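You operate a simulated robot arm through the tools that you are given. There is no shell and no other tool.

You are at the controls of a simulated robot arm. One attempt, no reset.

Task
Wax the middle of the press drawer so that it runs smoothly.
Fine: draw it out, use the round brush and the polish; brush back, drawer shut. Set down upright: yellow round brush. Where these are worked on the way, their far stop is far enough and under half their travel is too little: press drawer. A coat counts when it lies all over at full strength: go over it till it gets no stronger.

It is judged by the outcome, as a careful person would: the job done as asked, and still so three seconds after it is handed in. It fails if anything else is knocked over, pushed out of place, dropped, spilled or broken.

Robot
A 7-joint arm with a two-finger parallel gripper, fixed in place. Base frame: the origin is at the foot of the arm, x ahead of it, y to its left, z up; the work surface is at about z = 0.75. Units: m, rad, N and s.
With the tool pointing down near the work surface it reaches from about 0.2 to 0.68 m from the base axis. Its first joint turns from -1.152 to 1.152 rad. Payload 2.4 kg.
The TCP is the grasp point between the finger pads, 0.03 m short of the fingertips. In the tool frame z runs along the fingers and y along their closing line. The gripper opens to 0.094 m. The fingers are 0.028 m wide and 0.01 m thick; the gripper's body (0.05 by 0.096 m) begins 0.055 m behind the TCP.
Orientation is told as [roll, pitch, yaw] about the base's x, y, z axes, in that order, counted from this pose: with the fingers straight down and closing along the base's y, the tool's x points along the base's -x, its y along +y and its z along -z.

Tools
- The arm moves only by the tool apply_moves. Its argument "targets" is a list of rows, each an object (a shift or turn left out is 0, a gripper value left out holds the last) with "linear": the shift along the tool's x, y, z in units of 30 mm (1.0 is 30 mm), a list of three; "angular": the turn, a rotation vector about the tool's x, y, z in units of 4 degrees (1.0 is 4 degrees), a list of three. In form: [{"linear": [dx, dy, dz], "angular": [rx, ry, rz]}, ...]. A call has 1 to 20 rows; each row shifts and turns the commanded pose from where the row before left it, along the tool's axes as they then stand. "gripper" is the finger opening in m, from 0 to 0.094, set as the call begins (left out, the last holds). A call with a number of a shift or a turn outside -1 to 1 is refused whole. Each row takes 0.2 s and may step no farther than 0.05 m and 0.15 rad from the row before; otherwise, or with a gripper value out of range, the whole call is refused. A pose out of reach is approached as far as the arm can. The call stops where the force on the tool passes 50 N (or 10 N more than at its start, if that is more) or the arm is blocked; 0.2 s more then pass. Each finger travels about 0.153 m/s and halts on what it meets, pressing with about 30 N; the grip force reading is that of the motor and also rises with nothing between the fingers. The clock runs only during rows and for 0.2 s after the last one: add rows that do not move to give the fingers time. It gives the time, the measured TCP pose, the force on the tool (base axes), the opening and the grip force at its end, in the units of the frame above (readings bear some noise), with the torque about the TCP (base axes, N m) and any sound that the robot's microphone picked up, and new pictures: "pictures" is both (left out), scene, wrist or none.
- Cameras (640 x 400 px; columns grow to the right, rows downward): "scene" is fixed at [0.0243, 0.4591, 1.4524]; the picture's right is [-0.88, -0.48, 0.00], its down [-0.24, 0.43, -0.87] and it looks along [0.42, -0.76, -0.50] (base axes); focal length 310 px, centre (320, 200). "wrist" rides on the gripper at [0.076, 0.014, -0.103] in the tool frame; the picture's right is [-0.18, 0.98, 0.00], its down [-0.75, -0.14, -0.64] and it looks along [-0.63, -0.12, 0.77] (tool axes); focal length 243 px, centre (320, 200). There is no depth. A picture from a camera that has moved, and an enlarged one, comes with that camera's place and axes in the base frame and with its lens.
- inspect(camera, box): a new picture of the part [left, top, right, bottom] of that camera's present view, enlarged. The clock stands still meanwhile.
- close_job(): hands the job in; it is judged then, once.

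Nothing tells you positions but the pictures and the camera data. Unless the task says otherwise, let go and move clear before handing in.

The tools are called after "Request:" as name(argument=value, ...) on one line, values as JSON. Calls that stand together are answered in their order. apply_moves: Moves the arm, as the interface text tells. Its arguments: {"type":"object","properties":{"targets":{"type":"array","items":{"type":"object","properties":{"linear":{"type":"array","items":{"type":"number"}},"angular":{"type":"array","items":{"type":"number"}}}}},"gripper":{"type":"number"},"pictures":{"type":"string","enum":["both","scene","wrist","none"]}},"required":["targets"]} The other tools are called the same way: inspect (camera, box) takes an enlarged picture of a part of a camera's view; close_job () hands the job in.

At the start:

```text
time: 0.0
eef_pos: [0.3216, 0.005, 1.1449]
tool_rot: [0.001, 0.0, -0.001]
force: [0.5, 0.4, 0.0]
wrist_torque: [0.01, 0.0, 0.02]
gripper_width: 0.0939
finger_force: 0.1
```

scene: 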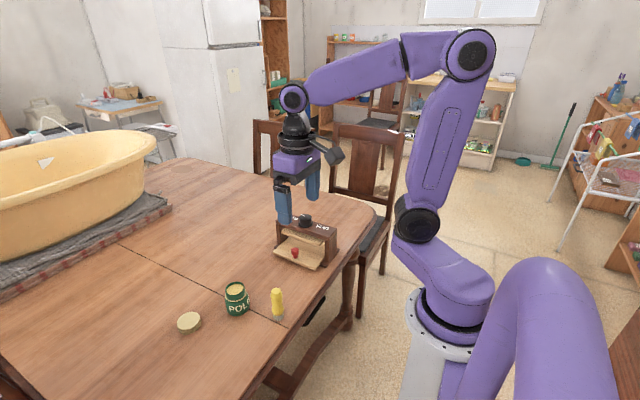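
wrist: 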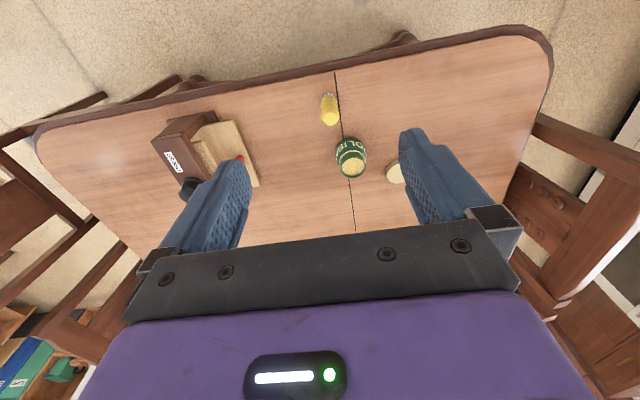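

I see a table with a small press (brown box with a drawer/tray and a red knob), a green polish tin, its lid and a yellow round brush. I'll look closer before moving.

Request:
inspect(camera="scene", box=[160, 190, 360, 340])

Request:
inspect(camera="wrist", box=[140, 80, 300, 210])

Request:
inspect(camera="wrist", box=[290, 80, 430, 200])

Request:
inspect(camera="scene", box=[260, 200, 350, 280])

```text
2.67 times, centred on (260, 265) of scene
camera zoom: at [0.0243, 0.4591, 1.4524], right [-0.88, -0.48, 0.0], down [-0.24, 0.43, -0.87], along [0.42, -0.76, -0.5], focal length 827 px, centre (480, 27)
```

zoom: 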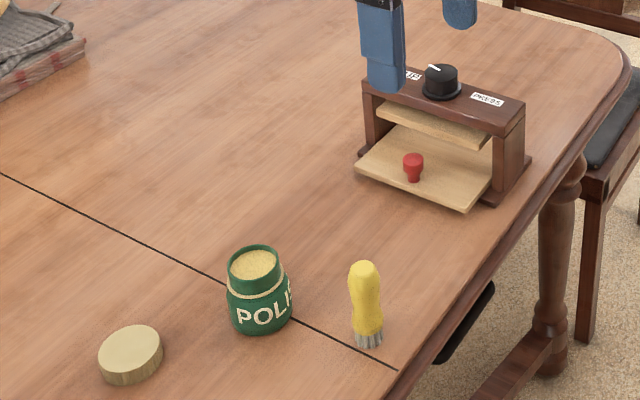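

```text
3.08 times, centred on (220, 145) of wrist
camera zoom: at [0.2464, 0.019, 1.2483], right [0.18, 0.98, 0.0], down [0.75, -0.14, 0.64], along [0.63, -0.12, -0.77], focal length 746 px, centre (628, 369)
```

zoom: 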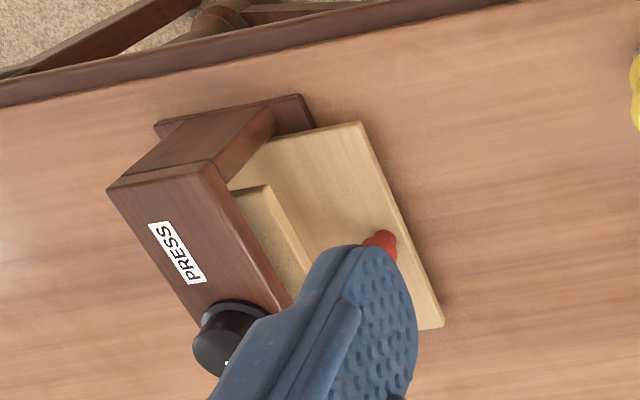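

```text
3.33 times, centred on (360, 140) of wrist
camera zoom: at [0.2464, 0.019, 1.2483], right [0.18, 0.98, 0.0], down [0.75, -0.14, 0.64], along [0.63, -0.12, -0.77], focal length 809 px, centre (187, 400)
```

zoom: 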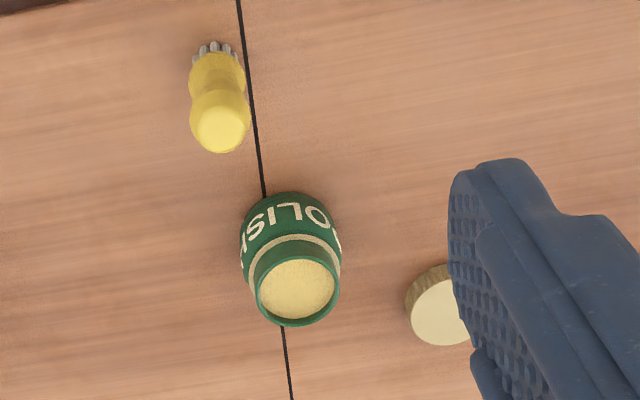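

```text
5.00 times, centred on (305, 240) of scene
camera zoom: at [0.0243, 0.4591, 1.4524], right [-0.88, -0.48, 0.0], down [-0.24, 0.43, -0.87], along [0.42, -0.76, -0.5], focal length 1550 px, centre (395, 0)
```

zoom: 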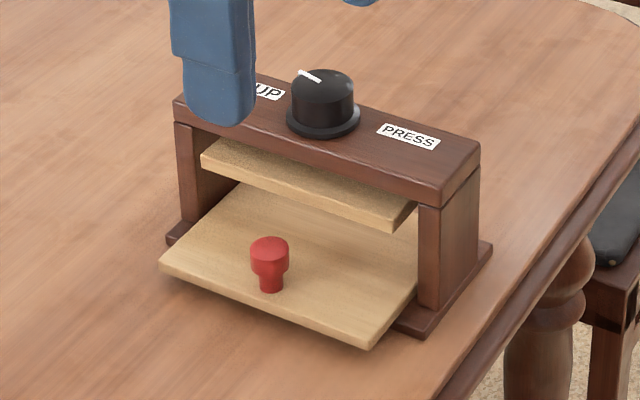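

The press is an arch at about x 0.38–0.59, y -0.30 to -0.245. Its drawer tray comes out towards +y, with a red knob near (0.48, -0.205). The brush stands near (0.40, 0.01) and the tin near (0.52, 0.035). First I turn the tool 90° so the fingers close along x, with the camera on the +y side.

Request:
apply_moves(targets=[{"angular": [0, 0, 1]}, {"angular": [0, 0, 1]}, {"angular": [0, 0, 1]}, {"angular": [0, 0, 1]}, {"angular": [0, 0, 1]}, {"angular": [0, 0, 1]}, {"angular": [0, 0, 1]}, {"angular": [0, 0, 1]}, {"angular": [0, 0, 1]}, {"angular": [0, 0, 1]}, {"angular": [0, 0, 1]}, {"angular": [0, 0, 1]}, {"angular": [0, 0, 1]}, {"angular": [0, 0, 1]}, {"angular": [0, 0, 1]}, {"angular": [0, 0, 1]}, {"angular": [0, 0, 1]}, {"angular": [0, 0, 1]}, {"angular": [0, 0, 1]}, {"angular": [0, 0, 1]}], pictures="none")

Request:
apply_moves(targets=[{"angular": [0, 0, 1]}, {"angular": [0, 0, 1]}, {"angular": [0, 0, 0.5]}, {}], pictures="both")

```text
time: 4.2
eef_pos: [0.3224, 0.0067, 1.1443]
tool_rot: [0.002, 0.0, -1.399]
force: [0.3, -0.9, -0.2]
wrist_torque: [0.02, 0.02, -0.01]
gripper_width: 0.0938
finger_force: 0.1
```

```text
time: 5.2
eef_pos: [0.3231, 0.0048, 1.1449]
tool_rot: [0.002, -0.001, -1.572]
force: [0.2, 0.3, 0.7]
wrist_torque: [-0.01, 0.0, 0.0]
gripper_width: 0.094
finger_force: 0.0
camera wrist: at [0.337, 0.0806, 1.2483], right [0.98, -0.19, 0.0], down [-0.14, -0.75, 0.64], along [-0.12, -0.63, -0.77], focal length 243 px, centre (320, 200)
```

scene: 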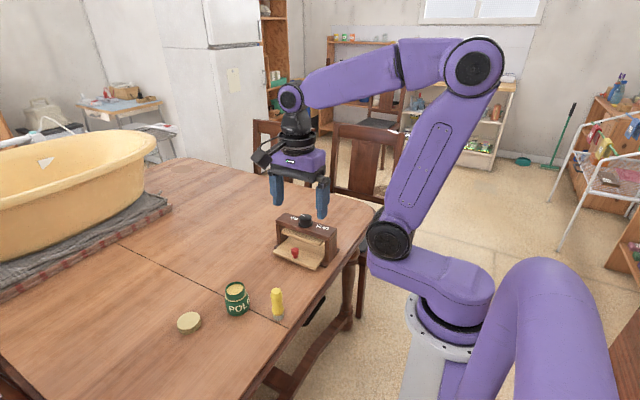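
wrist: 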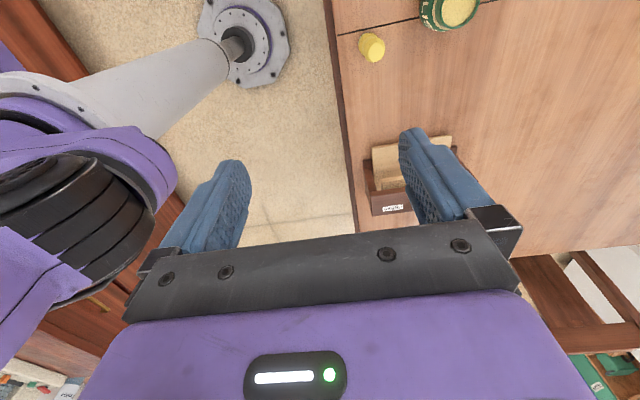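

The turn worked, so tool x is now base +y, tool y is base +x and tool z is down. I go over to the press for a closer look.

Request:
apply_moves(targets=[{"linear": [-0.69, 0.87, 0.5]}, {"linear": [-0.69, 0.87, 0.5]}, {"linear": [-0.69, 0.87, 0.5]}, {"linear": [-0.69, 0.87, 0.5]}, {"linear": [-0.69, 0.87, 0.5]}, {"linear": [-0.69, 0.87, 0.5]}, {}])

```text
time: 6.8
eef_pos: [0.4799, -0.1186, 1.0555]
tool_rot: [0.0, -0.001, -1.571]
force: [-0.1, 0.2, -0.6]
wrist_torque: [0.01, -0.01, 0.03]
gripper_width: 0.0941
finger_force: 0.1
camera wrist: at [0.4942, -0.0435, 1.1596], right [0.98, -0.18, 0.0], down [-0.14, -0.75, 0.64], along [-0.12, -0.63, -0.77], focal length 243 px, centre (320, 200)
```

scene: 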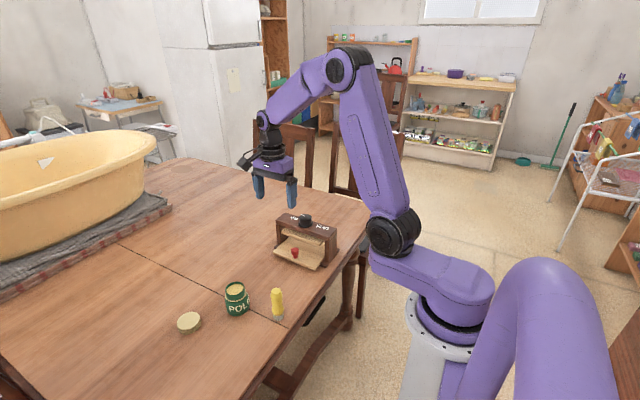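
wrist: 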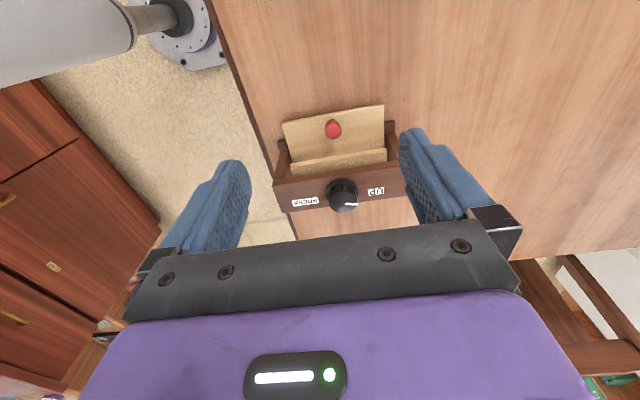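

Request:
inspect(camera="wrist", box=[260, 90, 420, 230])

Request:
inspect(camera="scene", box=[260, 200, 350, 280])

```text
2.86 times, centred on (340, 160) of wrist
camera zoom: at [0.4942, -0.0435, 1.1596], right [0.98, -0.18, 0.0], down [-0.14, -0.75, 0.64], along [-0.12, -0.63, -0.77], focal length 693 px, centre (263, 314)
```

zoom: 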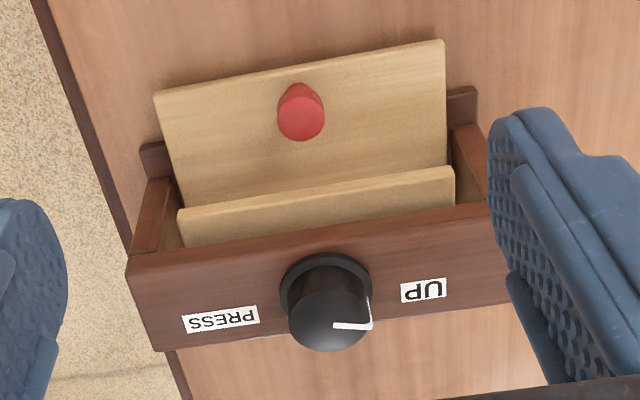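

```text
5.00 times, centred on (305, 240) of scene
camera zoom: at [0.0244, 0.4591, 1.4524], right [-0.88, -0.48, 0.0], down [-0.24, 0.43, -0.87], along [0.42, -0.76, -0.5], focal length 1550 px, centre (395, 0)
```

zoom: 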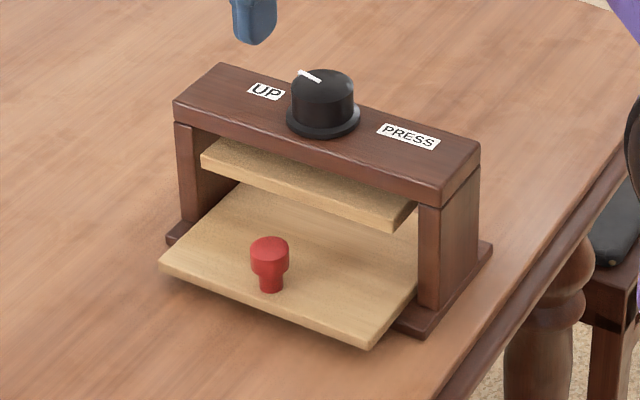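

The drawer's knob is at (0.484, -0.205) with its top near z 0.803, and the press dial stands at UP. I move over the knob and come down with the fingers part-open.

Request:
apply_moves(targets=[{"linear": [-0.87, 0.13, 0.0]}, {"linear": [-0.87, 0, 0.5]}, {"linear": [-0.87, 0, 1]}, {"linear": [0, 0, 1]}, {"linear": [0, 0, 1]}, {"linear": [0, 0, 1]}, {"linear": [0, 0, 1]}, {"linear": [0, 0, 1]}, {}], gripper=0.06)

```text
time: 8.8
eef_pos: [0.4831, -0.1962, 0.8619]
tool_rot: [-0.001, 0.0, -1.571]
force: [0.7, 0.2, 0.2]
wrist_torque: [0.01, 0.01, -0.01]
gripper_width: 0.0597
finger_force: 0.1
camera wrist: at [0.4971, -0.1209, 0.965], right [0.98, -0.18, 0.0], down [-0.14, -0.75, 0.64], along [-0.12, -0.63, -0.77], focal length 243 px, centre (320, 200)
```

scene: 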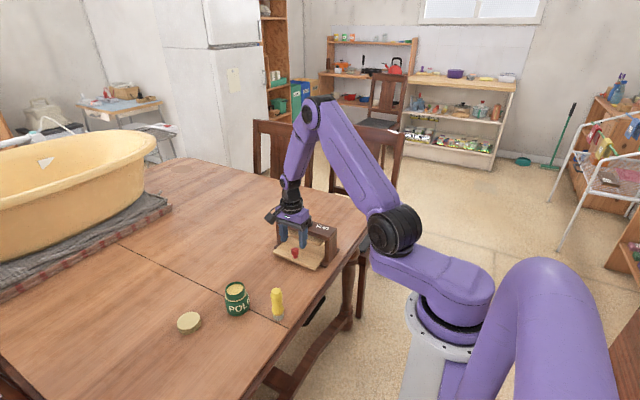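
wrist: 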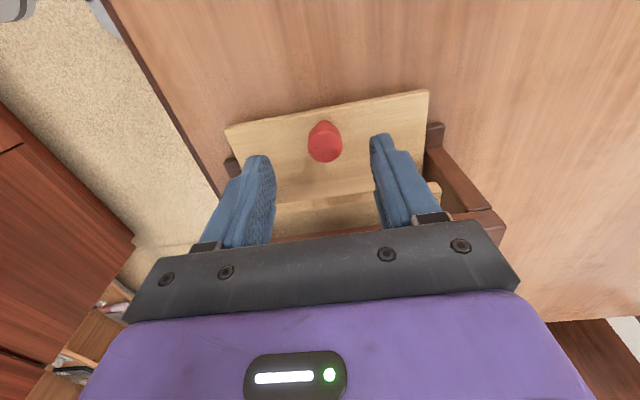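

The fingers straddle the knob with clearance on both sides. I go down another 52 mm and close.

Request:
apply_moves(targets=[{"linear": [-0.07, 0.03, 0.6]}, {"linear": [0, 0, 0.6]}, {"linear": [0, 0, 0.5]}, {}], pictures="wrist")

Request:
apply_moves(targets=[{}, {}, {}], gripper=0)

```text
time: 9.8
eef_pos: [0.4833, -0.2003, 0.8105]
tool_rot: [0.0, 0.002, -1.572]
force: [-0.5, -0.4, -0.6]
wrist_torque: [0.01, -0.01, -0.01]
gripper_width: 0.0599
finger_force: 0.1
camera wrist: at [0.4983, -0.1236, 0.9138], right [0.98, -0.18, 0.0], down [-0.14, -0.75, 0.64], along [-0.12, -0.63, -0.77], focal length 243 px, centre (320, 200)
```

wrist: 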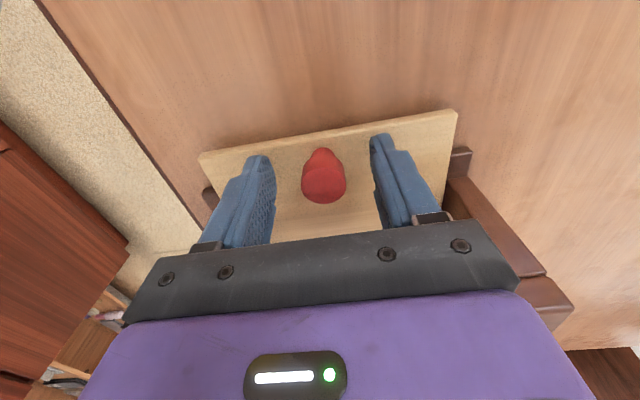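

```text
time: 10.6
eef_pos: [0.485, -0.1994, 0.8103]
tool_rot: [0.002, 0.0, -1.57]
force: [6.6, 0.7, -0.7]
wrist_torque: [-0.22, 0.21, 0.1]
gripper_width: 0.0251
finger_force: 30.2
camera wrist: at [0.4986, -0.1233, 0.914], right [0.98, -0.18, 0.0], down [-0.14, -0.75, 0.64], along [-0.12, -0.63, -0.77], focal length 243 px, centre (320, 200)
```

scene: 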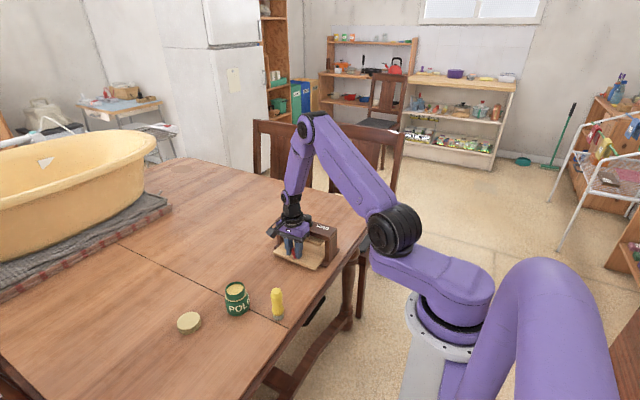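
wrist: 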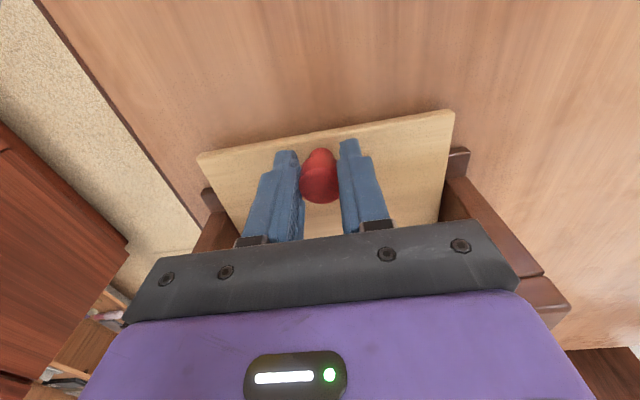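

The knob is gripped at 25 mm. I draw the drawer out toward +y in small steps, watching the force.

Request:
apply_moves(targets=[{"linear": [0.2, 0.05, 0]}, {"linear": [0.2, 0, 0]}, {"linear": [0.2, 0, 0]}, {"linear": [0.2, 0, 0]}, {"linear": [0.2, 0, 0]}])

```text
time: 11.8
eef_pos: [0.4846, -0.1703, 0.81]
tool_rot: [0.0, 0.0, -1.572]
force: [-12.8, -0.2, 28.2]
wrist_torque: [-0.62, -0.25, -0.33]
gripper_width: 0.025
finger_force: 30.4
camera wrist: at [0.4989, -0.0944, 0.9134], right [0.98, -0.19, 0.0], down [-0.14, -0.75, 0.64], along [-0.12, -0.63, -0.77], focal length 243 px, centre (320, 200)
```

scene: 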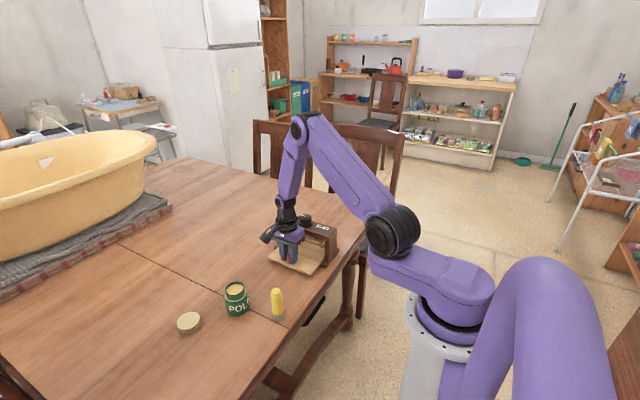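
wrist: 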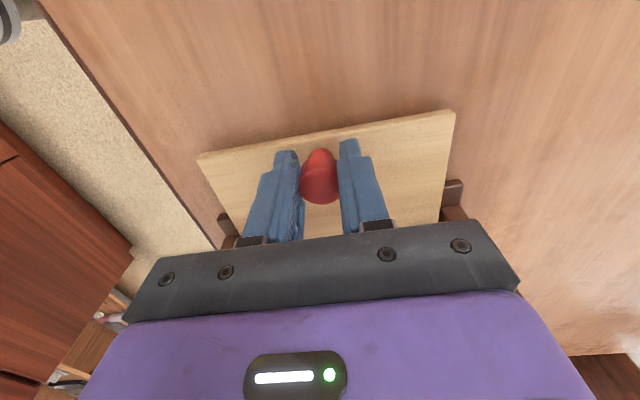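

The drawer is moving. There is some upward and sideways load, so I ease by a fraction of a millimetre and keep drawing.

Request:
apply_moves(targets=[{"linear": [0.1, -0.03, -0.03]}, {"linear": [0.2, 0, 0]}, {"linear": [0.2, 0, 0]}, {"linear": [0.2, 0, 0]}], pictures="none")

```text
time: 12.8
eef_pos: [0.4842, -0.1487, 0.8099]
tool_rot: [-0.001, 0.0, -1.569]
force: [-5.2, -1.1, 21.0]
wrist_torque: [-0.79, 0.67, 0.04]
gripper_width: 0.0247
finger_force: 29.4
```

Request:
apply_moves(targets=[{"linear": [0.2, -0.02, -0.05]}, {"linear": [0.2, 0, 0]}, {"linear": [0.2, 0, 0]}, {"linear": [0.2, 0, 0]}, {"linear": [0.2, 0, 0]}])

```text
time: 14.0
eef_pos: [0.4849, -0.1187, 0.8107]
tool_rot: [-0.001, 0.001, -1.573]
force: [-3.2, -0.7, -0.4]
wrist_torque: [-0.28, -0.28, -0.27]
gripper_width: 0.0254
finger_force: 30.1
camera wrist: at [0.4985, -0.0434, 0.9142], right [0.98, -0.19, 0.0], down [-0.14, -0.75, 0.64], along [-0.12, -0.63, -0.77], focal length 243 px, centre (320, 200)
```

scene: 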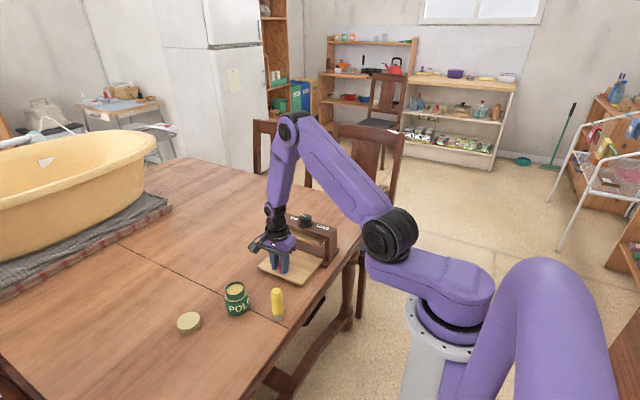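
wrist: 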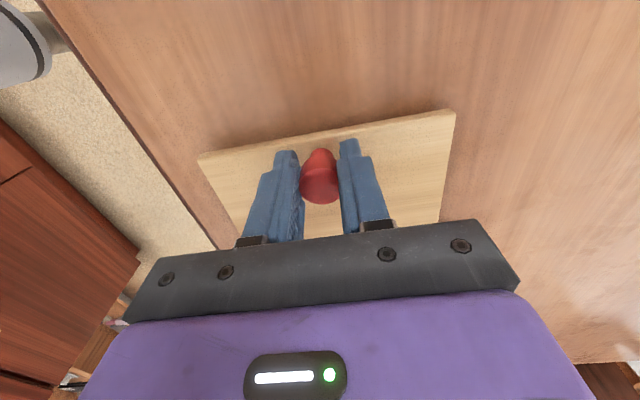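

Drawn out 80 mm freely so far. I continue in small steps towards the stop, watching the brush, which stands close to the path near y 0.01.

Request:
apply_moves(targets=[{"linear": [0.15, 0, 0]}, {"linear": [0.15, 0, 0]}, {"linear": [0.15, 0, 0]}, {"linear": [0.15, 0, 0]}])

```text
time: 15.0
eef_pos: [0.4839, -0.1008, 0.8113]
tool_rot: [0.0, 0.002, -1.572]
force: [0.6, -0.9, 0.0]
wrist_torque: [0.44, 0.4, 0.03]
gripper_width: 0.0249
finger_force: 30.6
camera wrist: at [0.4983, -0.0248, 0.9146], right [0.98, -0.18, 0.0], down [-0.14, -0.75, 0.64], along [-0.12, -0.63, -0.77], focal length 243 px, centre (320, 200)
```

scene: 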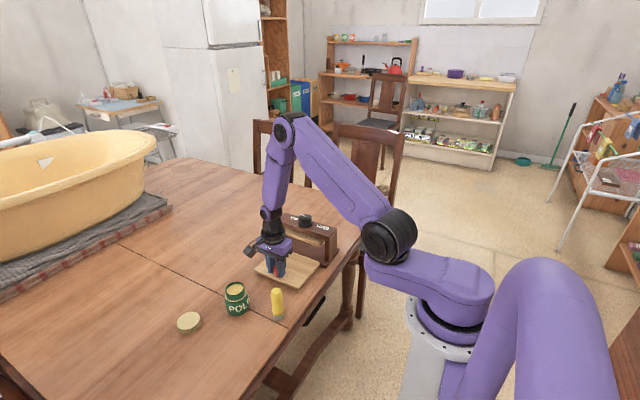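
wrist: 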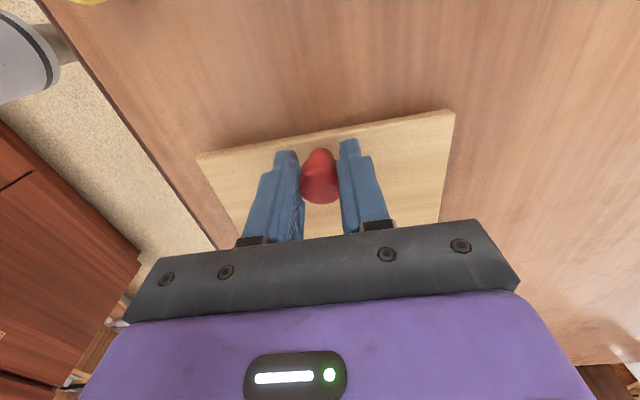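

Request:
inspect(camera="scene", box=[240, 205, 350, 300])

```text
4.21 times, centred on (295, 252) of scene
camera zoom: at [0.0245, 0.4591, 1.4524], right [-0.88, -0.48, 0.0], down [-0.24, 0.43, -0.87], along [0.42, -0.76, -0.5], focal length 1305 px, centre (425, -21)
```

zoom: 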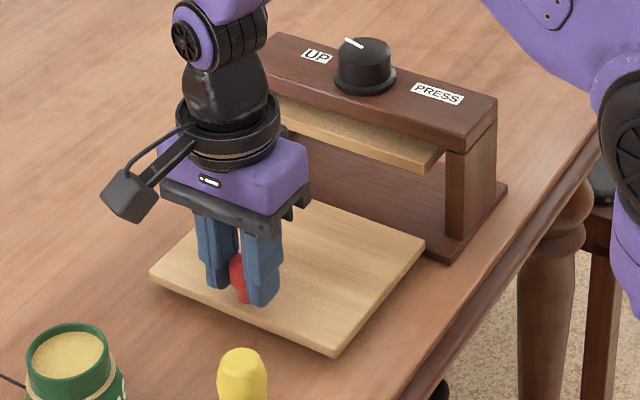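

The tray is now fully visible in front of the press. Before going on I check that it is still held by its runners, by a 1 mm lift and a sideways nudge while reading the force.

Request:
apply_moves(targets=[{"linear": [0, 0, -0.04]}, {}], pictures="none")

Request:
apply_moves(targets=[{"linear": [0, 0, 0.04]}, {"linear": [0, 0.05, 0]}, {}], pictures="none")

Request:
apply_moves(targets=[{"linear": [0, -0.05, 0]}, {}], pictures="none")

```text
time: 15.6
eef_pos: [0.4841, -0.1012, 0.8122]
tool_rot: [0.0, 0.001, -1.572]
force: [-2.4, 0.5, -0.2]
wrist_torque: [0.59, -0.34, 0.02]
gripper_width: 0.025
finger_force: 29.3
```

```text
time: 16.4
eef_pos: [0.4861, -0.1003, 0.8107]
tool_rot: [0.0, -0.001, -1.572]
force: [-3.8, 0.3, -0.1]
wrist_torque: [-0.19, -0.25, -0.17]
gripper_width: 0.0253
finger_force: 30.0
```

```text
time: 17.0
eef_pos: [0.4837, -0.1001, 0.811]
tool_rot: [0.001, 0.0, -1.571]
force: [3.1, 1.1, 0.2]
wrist_torque: [0.43, 0.3, 0.1]
gripper_width: 0.0252
finger_force: 30.0
```

The readings don't settle it. I pull on a few more millimetres at a time to see whether a stop is there.

Request:
apply_moves(targets=[{"linear": [0.1, 0, 0]}, {"linear": [0.1, 0, 0]}], pictures="none")

Request:
apply_moves(targets=[{"linear": [0.1, 0, 0]}, {"linear": [0.1, 0, 0]}], pictures="scene")

Request:
inspect(camera="scene", box=[240, 205, 350, 300])

```text
time: 17.6
eef_pos: [0.4834, -0.0936, 0.8112]
tool_rot: [0.003, 0.001, -1.57]
force: [2.5, -1.2, -0.6]
wrist_torque: [-0.38, 0.33, 0.08]
gripper_width: 0.0251
finger_force: 30.1
```

```text
time: 18.2
eef_pos: [0.4837, -0.0882, 0.8105]
tool_rot: [-0.001, 0.001, -1.572]
force: [-3.0, -1.7, 0.1]
wrist_torque: [-0.82, -0.4, -0.08]
gripper_width: 0.0252
finger_force: 29.7
```

scene: 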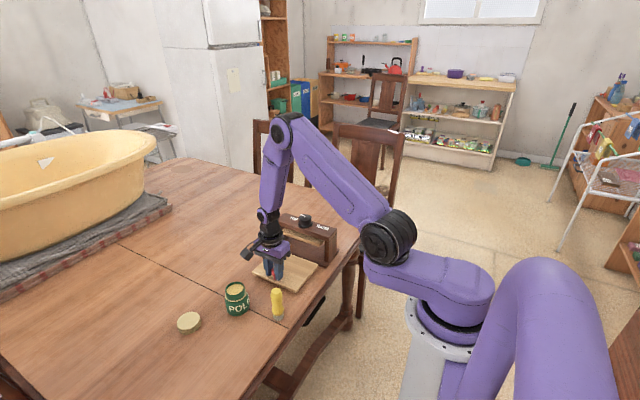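

```text
4.21 times, centred on (295, 252) of scene
camera zoom: at [0.0243, 0.4591, 1.4524], right [-0.88, -0.48, 0.0], down [-0.24, 0.43, -0.87], along [0.42, -0.76, -0.5], focal length 1305 px, centre (425, -21)
```

zoom: 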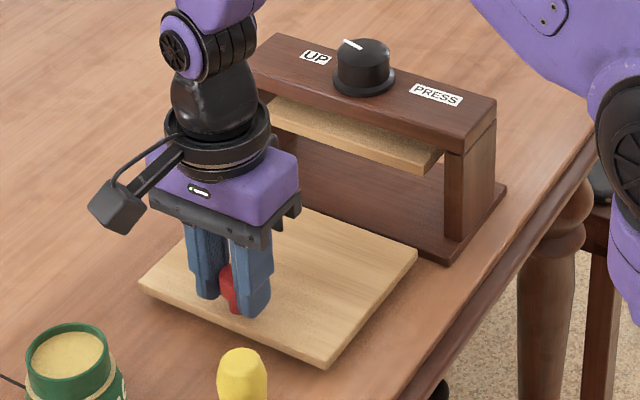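

The tray now seems to lie wholly clear of the press base. I test with a 3 mm lowering: on runners it would resist, loose it would not.

Request:
apply_moves(targets=[{"linear": [0, 0, 0.05]}, {"linear": [0, 0, 0.05]}], pictures="none")

Request:
inspect(camera="scene", box=[240, 205, 350, 300])

Request:
inspect(camera="wrist", box=[170, 80, 490, 280])

```text
time: 18.8
eef_pos: [0.4841, -0.0881, 0.8081]
tool_rot: [-0.001, 0.001, -1.572]
force: [-5.6, 1.2, 13.3]
wrist_torque: [-0.9, -0.22, -0.07]
gripper_width: 0.0253
finger_force: 30.0
```

```text
4.21 times, centred on (295, 252) of scene
camera zoom: at [0.024, 0.4592, 1.4524], right [-0.88, -0.48, 0.0], down [-0.24, 0.43, -0.87], along [0.42, -0.76, -0.5], focal length 1305 px, centre (425, -21)
```

zoom: 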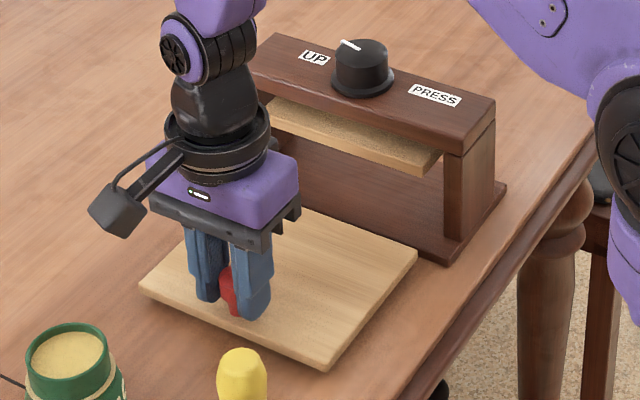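

```text
2.00 times, centred on (330, 180) of wrist
camera zoom: at [0.4984, -0.0129, 0.9117], right [0.98, -0.18, 0.0], down [-0.14, -0.75, 0.64], along [-0.12, -0.63, -0.77], focal length 485 px, centre (300, 240)
```

zoom: 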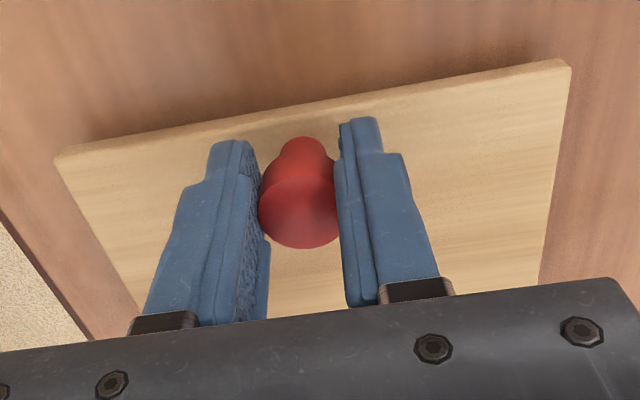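

It resists at 13 N and the tray did not move, so it is held on its slide. I go back up and pull on toward the stop.

Request:
apply_moves(targets=[{"linear": [0, 0, -0.09]}, {"linear": [0.12, 0, 0]}, {"linear": [0.12, 0, 0]}], pictures="none")

Request:
apply_moves(targets=[{"linear": [0.12, 0, 0]}, {"linear": [0.12, 0, 0]}], pictures="none")

Request:
apply_moves(targets=[{"linear": [0.12, 0, 0]}, {"linear": [0.12, 0, 0]}], pictures="both")

```text
time: 19.6
eef_pos: [0.4833, -0.0809, 0.811]
tool_rot: [-0.001, 0.0, -1.571]
force: [-2.0, -4.3, -0.6]
wrist_torque: [-0.4, -0.16, -0.14]
gripper_width: 0.0252
finger_force: 30.3
```

```text
time: 20.2
eef_pos: [0.4829, -0.073, 0.8108]
tool_rot: [0.0, 0.0, -1.572]
force: [0.1, -6.8, -0.3]
wrist_torque: [-0.51, 0.34, 0.06]
gripper_width: 0.025
finger_force: 29.9
```

```text
time: 20.8
eef_pos: [0.4836, -0.0661, 0.8115]
tool_rot: [-0.001, 0.0, -1.573]
force: [-1.5, -8.6, -0.6]
wrist_torque: [-0.26, 0.38, -0.1]
gripper_width: 0.0253
finger_force: 29.8
camera wrist: at [0.4985, 0.0086, 0.9142], right [0.98, -0.19, 0.0], down [-0.14, -0.75, 0.64], along [-0.12, -0.63, -0.77], focal length 243 px, centre (320, 200)
```

scene: 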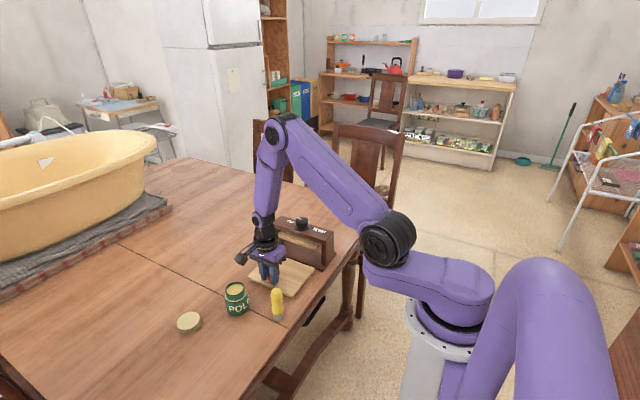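
wrist: 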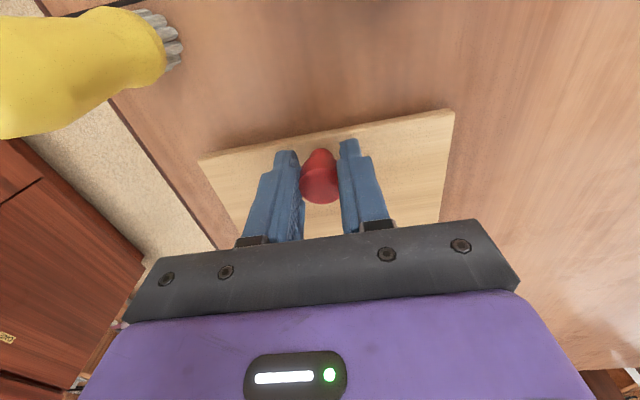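

Request:
inspect(camera="scene", box=[240, 205, 350, 300])

```text
4.21 times, centred on (295, 252) of scene
camera zoom: at [0.0243, 0.4589, 1.4525], right [-0.88, -0.48, 0.0], down [-0.24, 0.43, -0.87], along [0.42, -0.76, -0.5], focal length 1305 px, centre (425, -21)
```

zoom: 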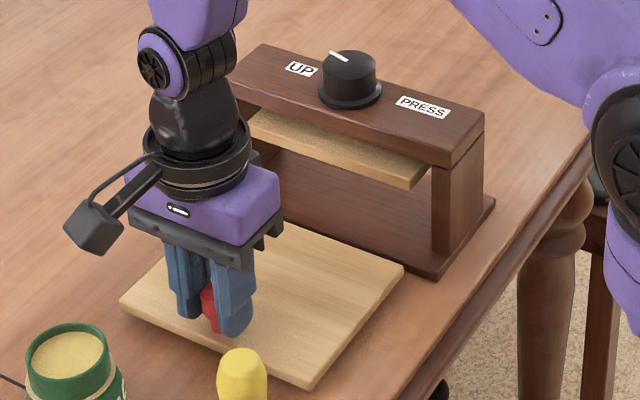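

The press itself has started to slide with the drawer: its stop lies near 0.11 m of travel, and I have dragged the press about 20 mm. I'll undo that when I shut the drawer, because pushing it home pushes the press back too. Now I relax the pull, let go and lift clear.

Request:
apply_moves(targets=[{"linear": [-0.06, 0, 0]}, {}], pictures="none")

Request:
apply_moves(targets=[{}, {}], gripper=0.055, pictures="none")

Request:
apply_moves(targets=[{"linear": [0, 0, -0.7]}, {"linear": [0, 0, -1]}, {"linear": [0, 0, -1]}, {"linear": [0, 0, -1]}, {"linear": [0, 0, -1]}, {"linear": [0, 0, -1]}, {}])

Request:
inspect(camera="scene", box=[240, 205, 350, 300])

Request:
inspect(camera="wrist", box=[160, 60, 480, 260])

```text
time: 21.4
eef_pos: [0.4838, -0.0675, 0.8106]
tool_rot: [-0.001, 0.001, -1.569]
force: [0.6, 0.8, 5.3]
wrist_torque: [0.16, 0.4, -0.04]
gripper_width: 0.0253
finger_force: 30.1
```

```text
time: 22.0
eef_pos: [0.4846, -0.0689, 0.8095]
tool_rot: [0.0, -0.001, -1.571]
force: [0.5, -0.4, 0.5]
wrist_torque: [0.03, 0.06, 0.0]
gripper_width: 0.0552
finger_force: 0.1
```

```text
time: 23.6
eef_pos: [0.4838, -0.0683, 0.9828]
tool_rot: [-0.001, -0.001, -1.572]
force: [-0.5, 0.0, 0.3]
wrist_torque: [0.02, 0.01, 0.0]
gripper_width: 0.0552
finger_force: 0.0
camera wrist: at [0.4983, 0.0061, 1.086], right [0.98, -0.18, 0.0], down [-0.14, -0.75, 0.64], along [-0.12, -0.63, -0.77], focal length 243 px, centre (320, 200)
```

scene: 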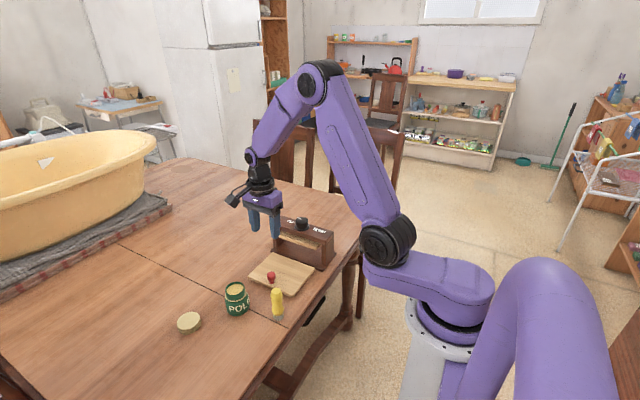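
wrist: 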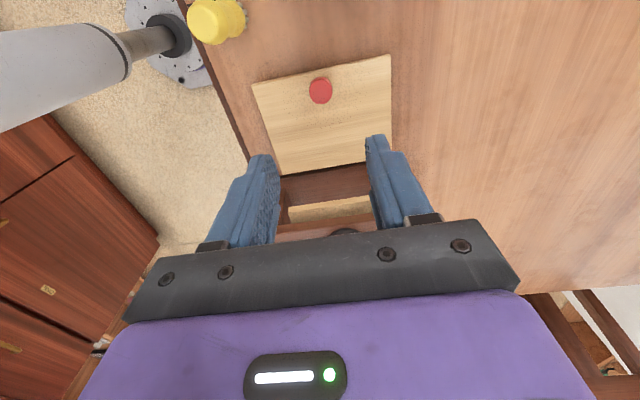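

```text
4.21 times, centred on (295, 252) of scene
camera zoom: at [0.0243, 0.4591, 1.4524], right [-0.88, -0.48, 0.0], down [-0.24, 0.43, -0.87], along [0.42, -0.76, -0.5], focal length 1305 px, centre (425, -21)
```

zoom: 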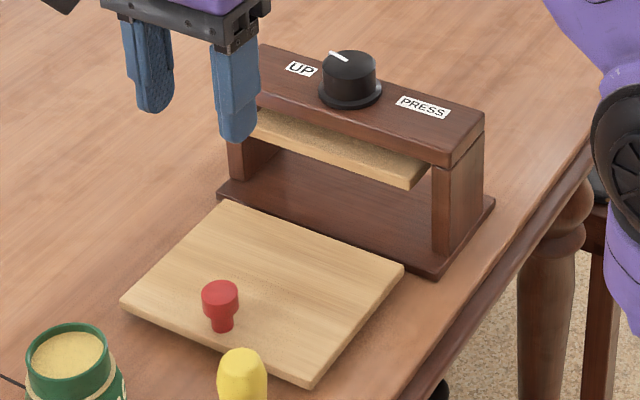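

```text
2.00 times, centred on (320, 160) of wrist
camera zoom: at [0.4983, 0.0061, 1.086], right [0.98, -0.18, 0.0], down [-0.14, -0.75, 0.64], along [-0.12, -0.63, -0.77], focal length 485 px, centre (320, 280)
```

zoom: 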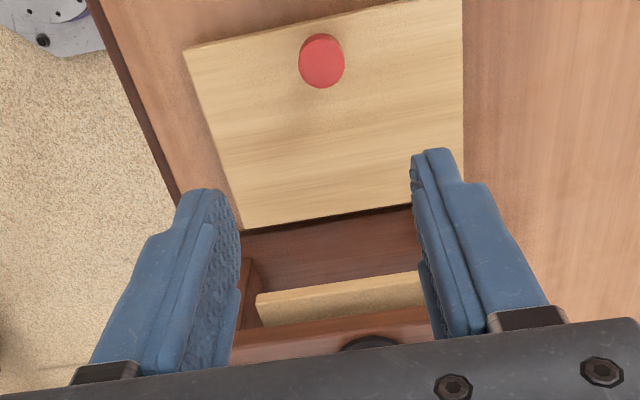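

The drawer stayed out and the tray spans y -0.187 to -0.058, with its middle near (0.484, -0.123). Now I go over the brush to refine its position.

Request:
apply_moves(targets=[{"linear": [0.86, -0.94, 0]}, {"linear": [0.86, -0.94, 0]}, {"linear": [0.86, -0.94, 0]}, {}])

Request:
inspect(camera="wrist", box=[240, 60, 400, 160])

Request:
inspect(camera="scene", box=[240, 270, 320, 330])

```text
time: 24.6
eef_pos: [0.4, 0.0093, 0.9825]
tool_rot: [0.001, 0.0, -1.574]
force: [-0.1, -0.2, 0.1]
wrist_torque: [-0.01, -0.01, 0.01]
gripper_width: 0.055
finger_force: 0.0
camera wrist: at [0.4137, 0.0846, 1.0867], right [0.98, -0.19, 0.0], down [-0.14, -0.75, 0.64], along [-0.12, -0.63, -0.77], focal length 243 px, centre (320, 200)
```

scene: 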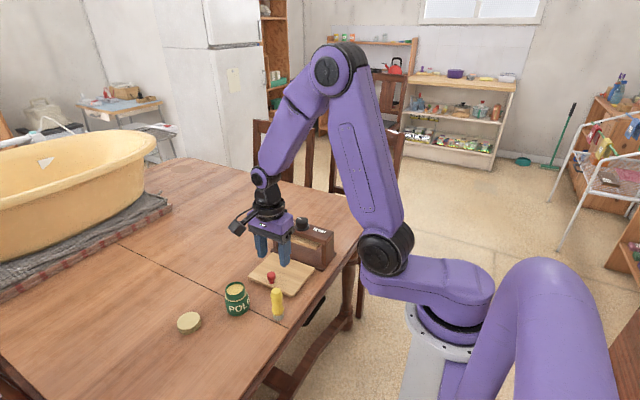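
wrist: 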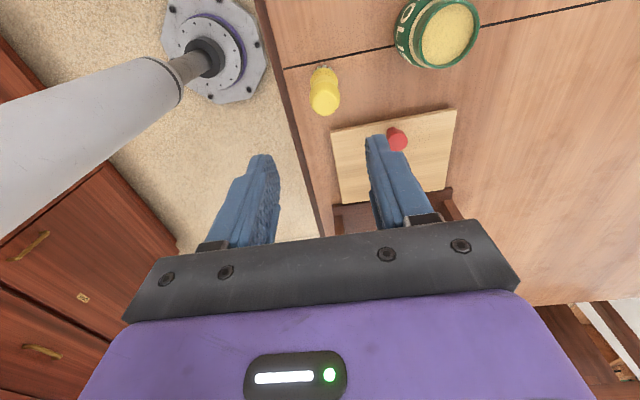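

```text
4.00 times, centred on (320, 110) of wrist
camera zoom: at [0.4137, 0.0846, 1.0867], right [0.98, -0.19, 0.0], down [-0.14, -0.75, 0.64], along [-0.12, -0.63, -0.77], focal length 970 px, centre (320, 560)
```

zoom: 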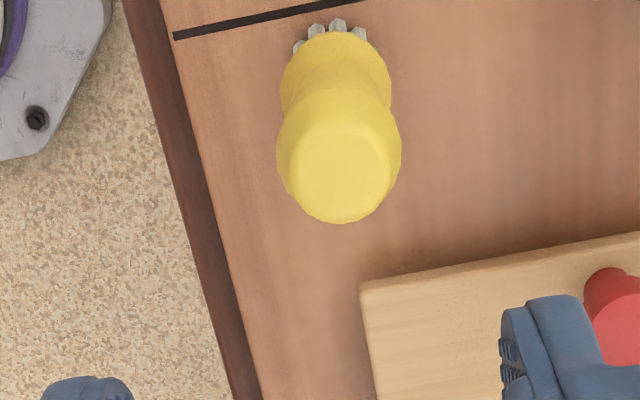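

```text
6.67 times, centred on (280, 300) of scene
camera zoom: at [0.0243, 0.4591, 1.4524], right [-0.88, -0.48, 0.0], down [-0.24, 0.43, -0.87], along [0.42, -0.76, -0.5], focal length 2067 px, centre (587, -467)
```

zoom: 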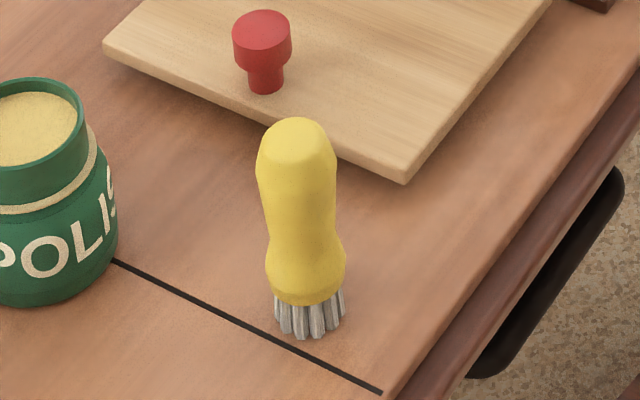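

The brush stands at about (0.402, 0.010), is about 0.106 m tall and has a waist near z 0.81. I go down around it and close.

Request:
apply_moves(targets=[{"linear": [0.02, 0.07, 0.9]}, {"linear": [0, 0, 0.9]}, {"linear": [0, 0, 0.9]}, {"linear": [0, 0, 0.9]}, {"linear": [0, 0, 0.9]}, {"linear": [0, 0, 0.8]}, {}])

Request:
inspect(camera="scene", box=[240, 240, 320, 330])

```text
time: 26.2
eef_pos: [0.4024, 0.0104, 0.8234]
tool_rot: [0.001, 0.0, -1.572]
force: [0.3, -0.6, -0.5]
wrist_torque: [0.02, 0.0, 0.0]
gripper_width: 0.055
finger_force: 0.1
camera wrist: at [0.4166, 0.0845, 0.9272], right [0.98, -0.18, 0.0], down [-0.14, -0.75, 0.64], along [-0.12, -0.63, -0.77], focal length 243 px, centre (320, 200)
```

scene: 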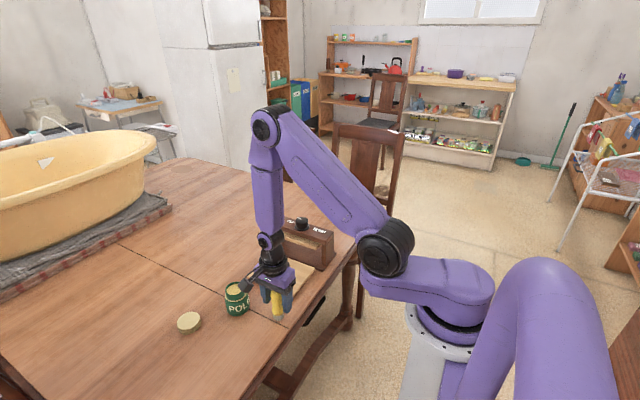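
wrist: 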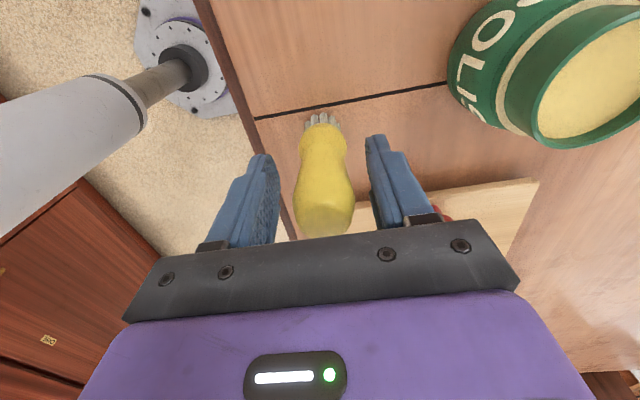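

```text
4.44 times, centred on (280, 285) of scene
camera zoom: at [0.0243, 0.4591, 1.4524], right [-0.88, -0.48, 0.0], down [-0.24, 0.43, -0.87], along [0.42, -0.76, -0.5], focal length 1378 px, centre (498, -178)
```

zoom: 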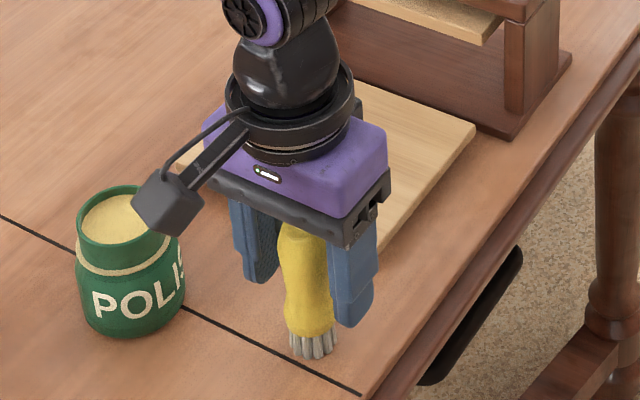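

The brush is centred between the fingers. I close the grip.

Request:
apply_moves(targets=[{}, {}, {}], gripper=0, pictures="wrist")

Request:
inspect(camera="scene", box=[240, 240, 320, 330])

```text
time: 27.0
eef_pos: [0.4016, 0.0092, 0.8244]
tool_rot: [0.0, -0.002, -1.57]
force: [0.8, 0.2, 0.7]
wrist_torque: [0.0, -0.08, -0.02]
gripper_width: 0.0291
finger_force: 29.9
camera wrist: at [0.4165, 0.0845, 0.9274], right [0.98, -0.18, 0.0], down [-0.14, -0.75, 0.64], along [-0.12, -0.63, -0.77], focal length 243 px, centre (320, 200)
```

wrist: 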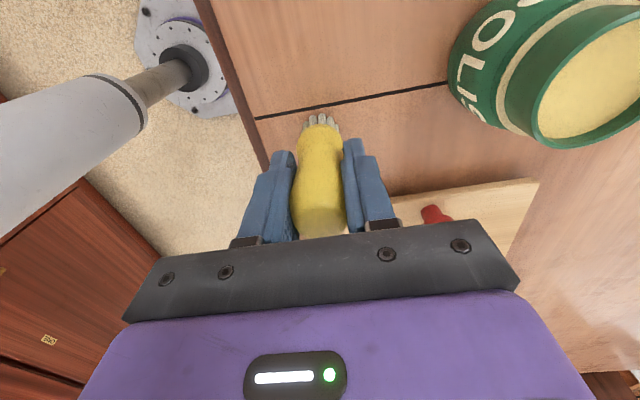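

```text
4.44 times, centred on (280, 285) of scene
camera zoom: at [0.0243, 0.4591, 1.4524], right [-0.88, -0.48, 0.0], down [-0.24, 0.43, -0.87], along [0.42, -0.76, -0.5], focal length 1378 px, centre (498, -178)
```

zoom: 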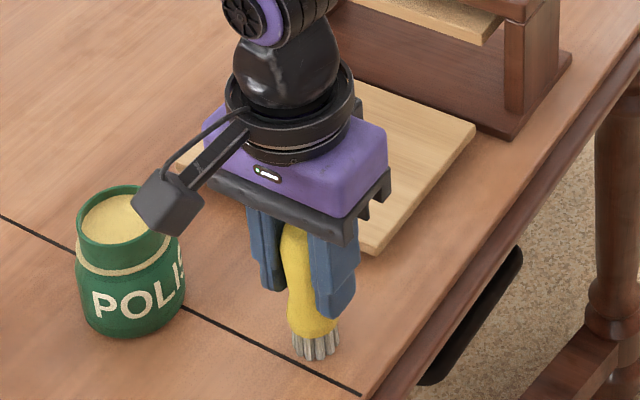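

The brush is held at 29 mm, with the TCP 74 mm above the bristle ends. I lift it straight up, then carry it over the tin.

Request:
apply_moves(targets=[{"linear": [0, 0, -0.5]}, {"linear": [0, 0, -1]}, {"linear": [0, 0, -1]}, {"linear": [0, 0, -1]}, {"linear": [0, 0, -0.5]}, {"linear": [0.23, 0.8, 0]}, {"linear": [0.23, 0.8, 0]}, {"linear": [0.23, 0.8, 0]}, {"linear": [0.23, 0.8, 0]}, {"linear": [0, 0.8, 0]}, {}])

Request:
inspect(camera="scene", box=[200, 220, 300, 330])

Request:
inspect(camera="wrist", box=[240, 60, 400, 260])

```text
time: 29.4
eef_pos: [0.5213, 0.0368, 0.9436]
tool_rot: [0.0, 0.0, -1.57]
force: [-0.2, 0.0, -1.5]
wrist_torque: [0.0, 0.01, 0.0]
gripper_width: 0.0292
finger_force: 30.1
camera wrist: at [0.5358, 0.1121, 1.0469], right [0.98, -0.18, 0.0], down [-0.14, -0.75, 0.64], along [-0.12, -0.63, -0.77], focal length 243 px, centre (320, 200)
```

scene: 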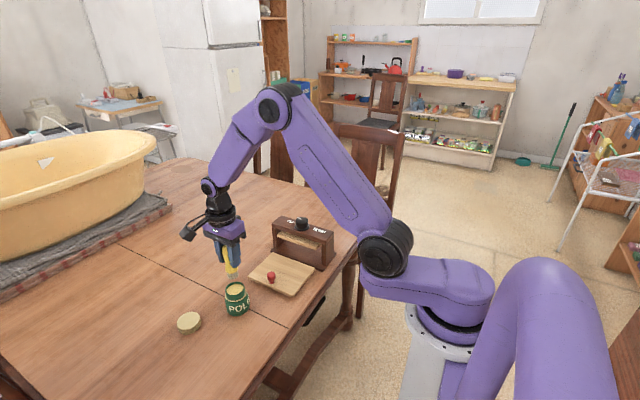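
wrist: 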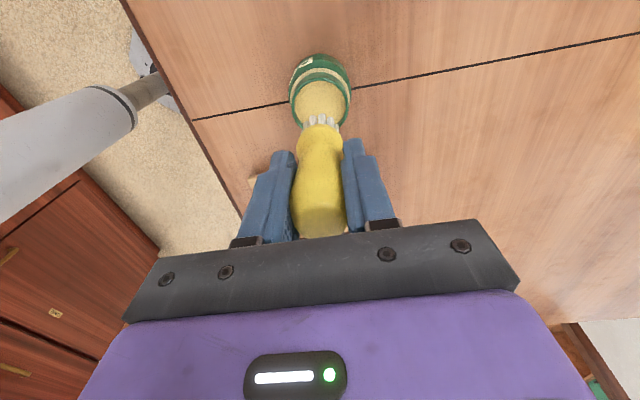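

```text
3.64 times, centred on (250, 275) of scene
camera zoom: at [0.0244, 0.4591, 1.4524], right [-0.88, -0.48, 0.0], down [-0.24, 0.43, -0.87], along [0.42, -0.76, -0.5], focal length 1127 px, centre (574, -73)
```

zoom: 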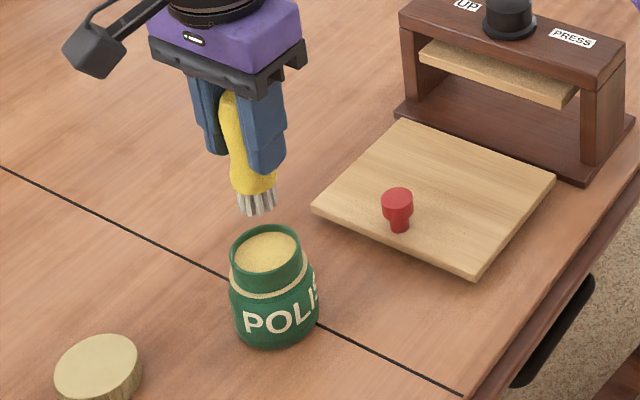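

```text
2.00 times, centred on (320, 160) of wrist
camera zoom: at [0.5358, 0.1121, 1.0469], right [0.98, -0.18, 0.0], down [-0.14, -0.75, 0.64], along [-0.12, -0.63, -0.77], focal length 485 px, centre (320, 280)
```

zoom: 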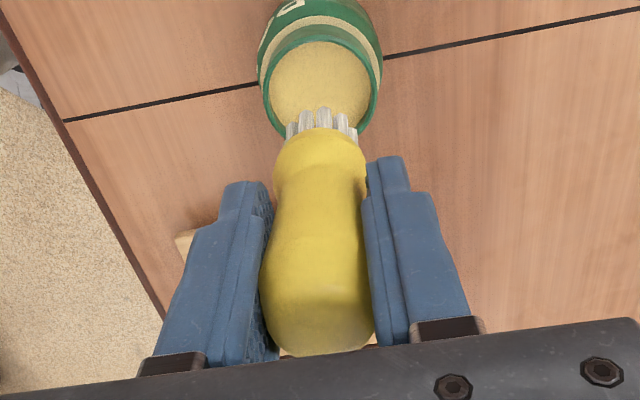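

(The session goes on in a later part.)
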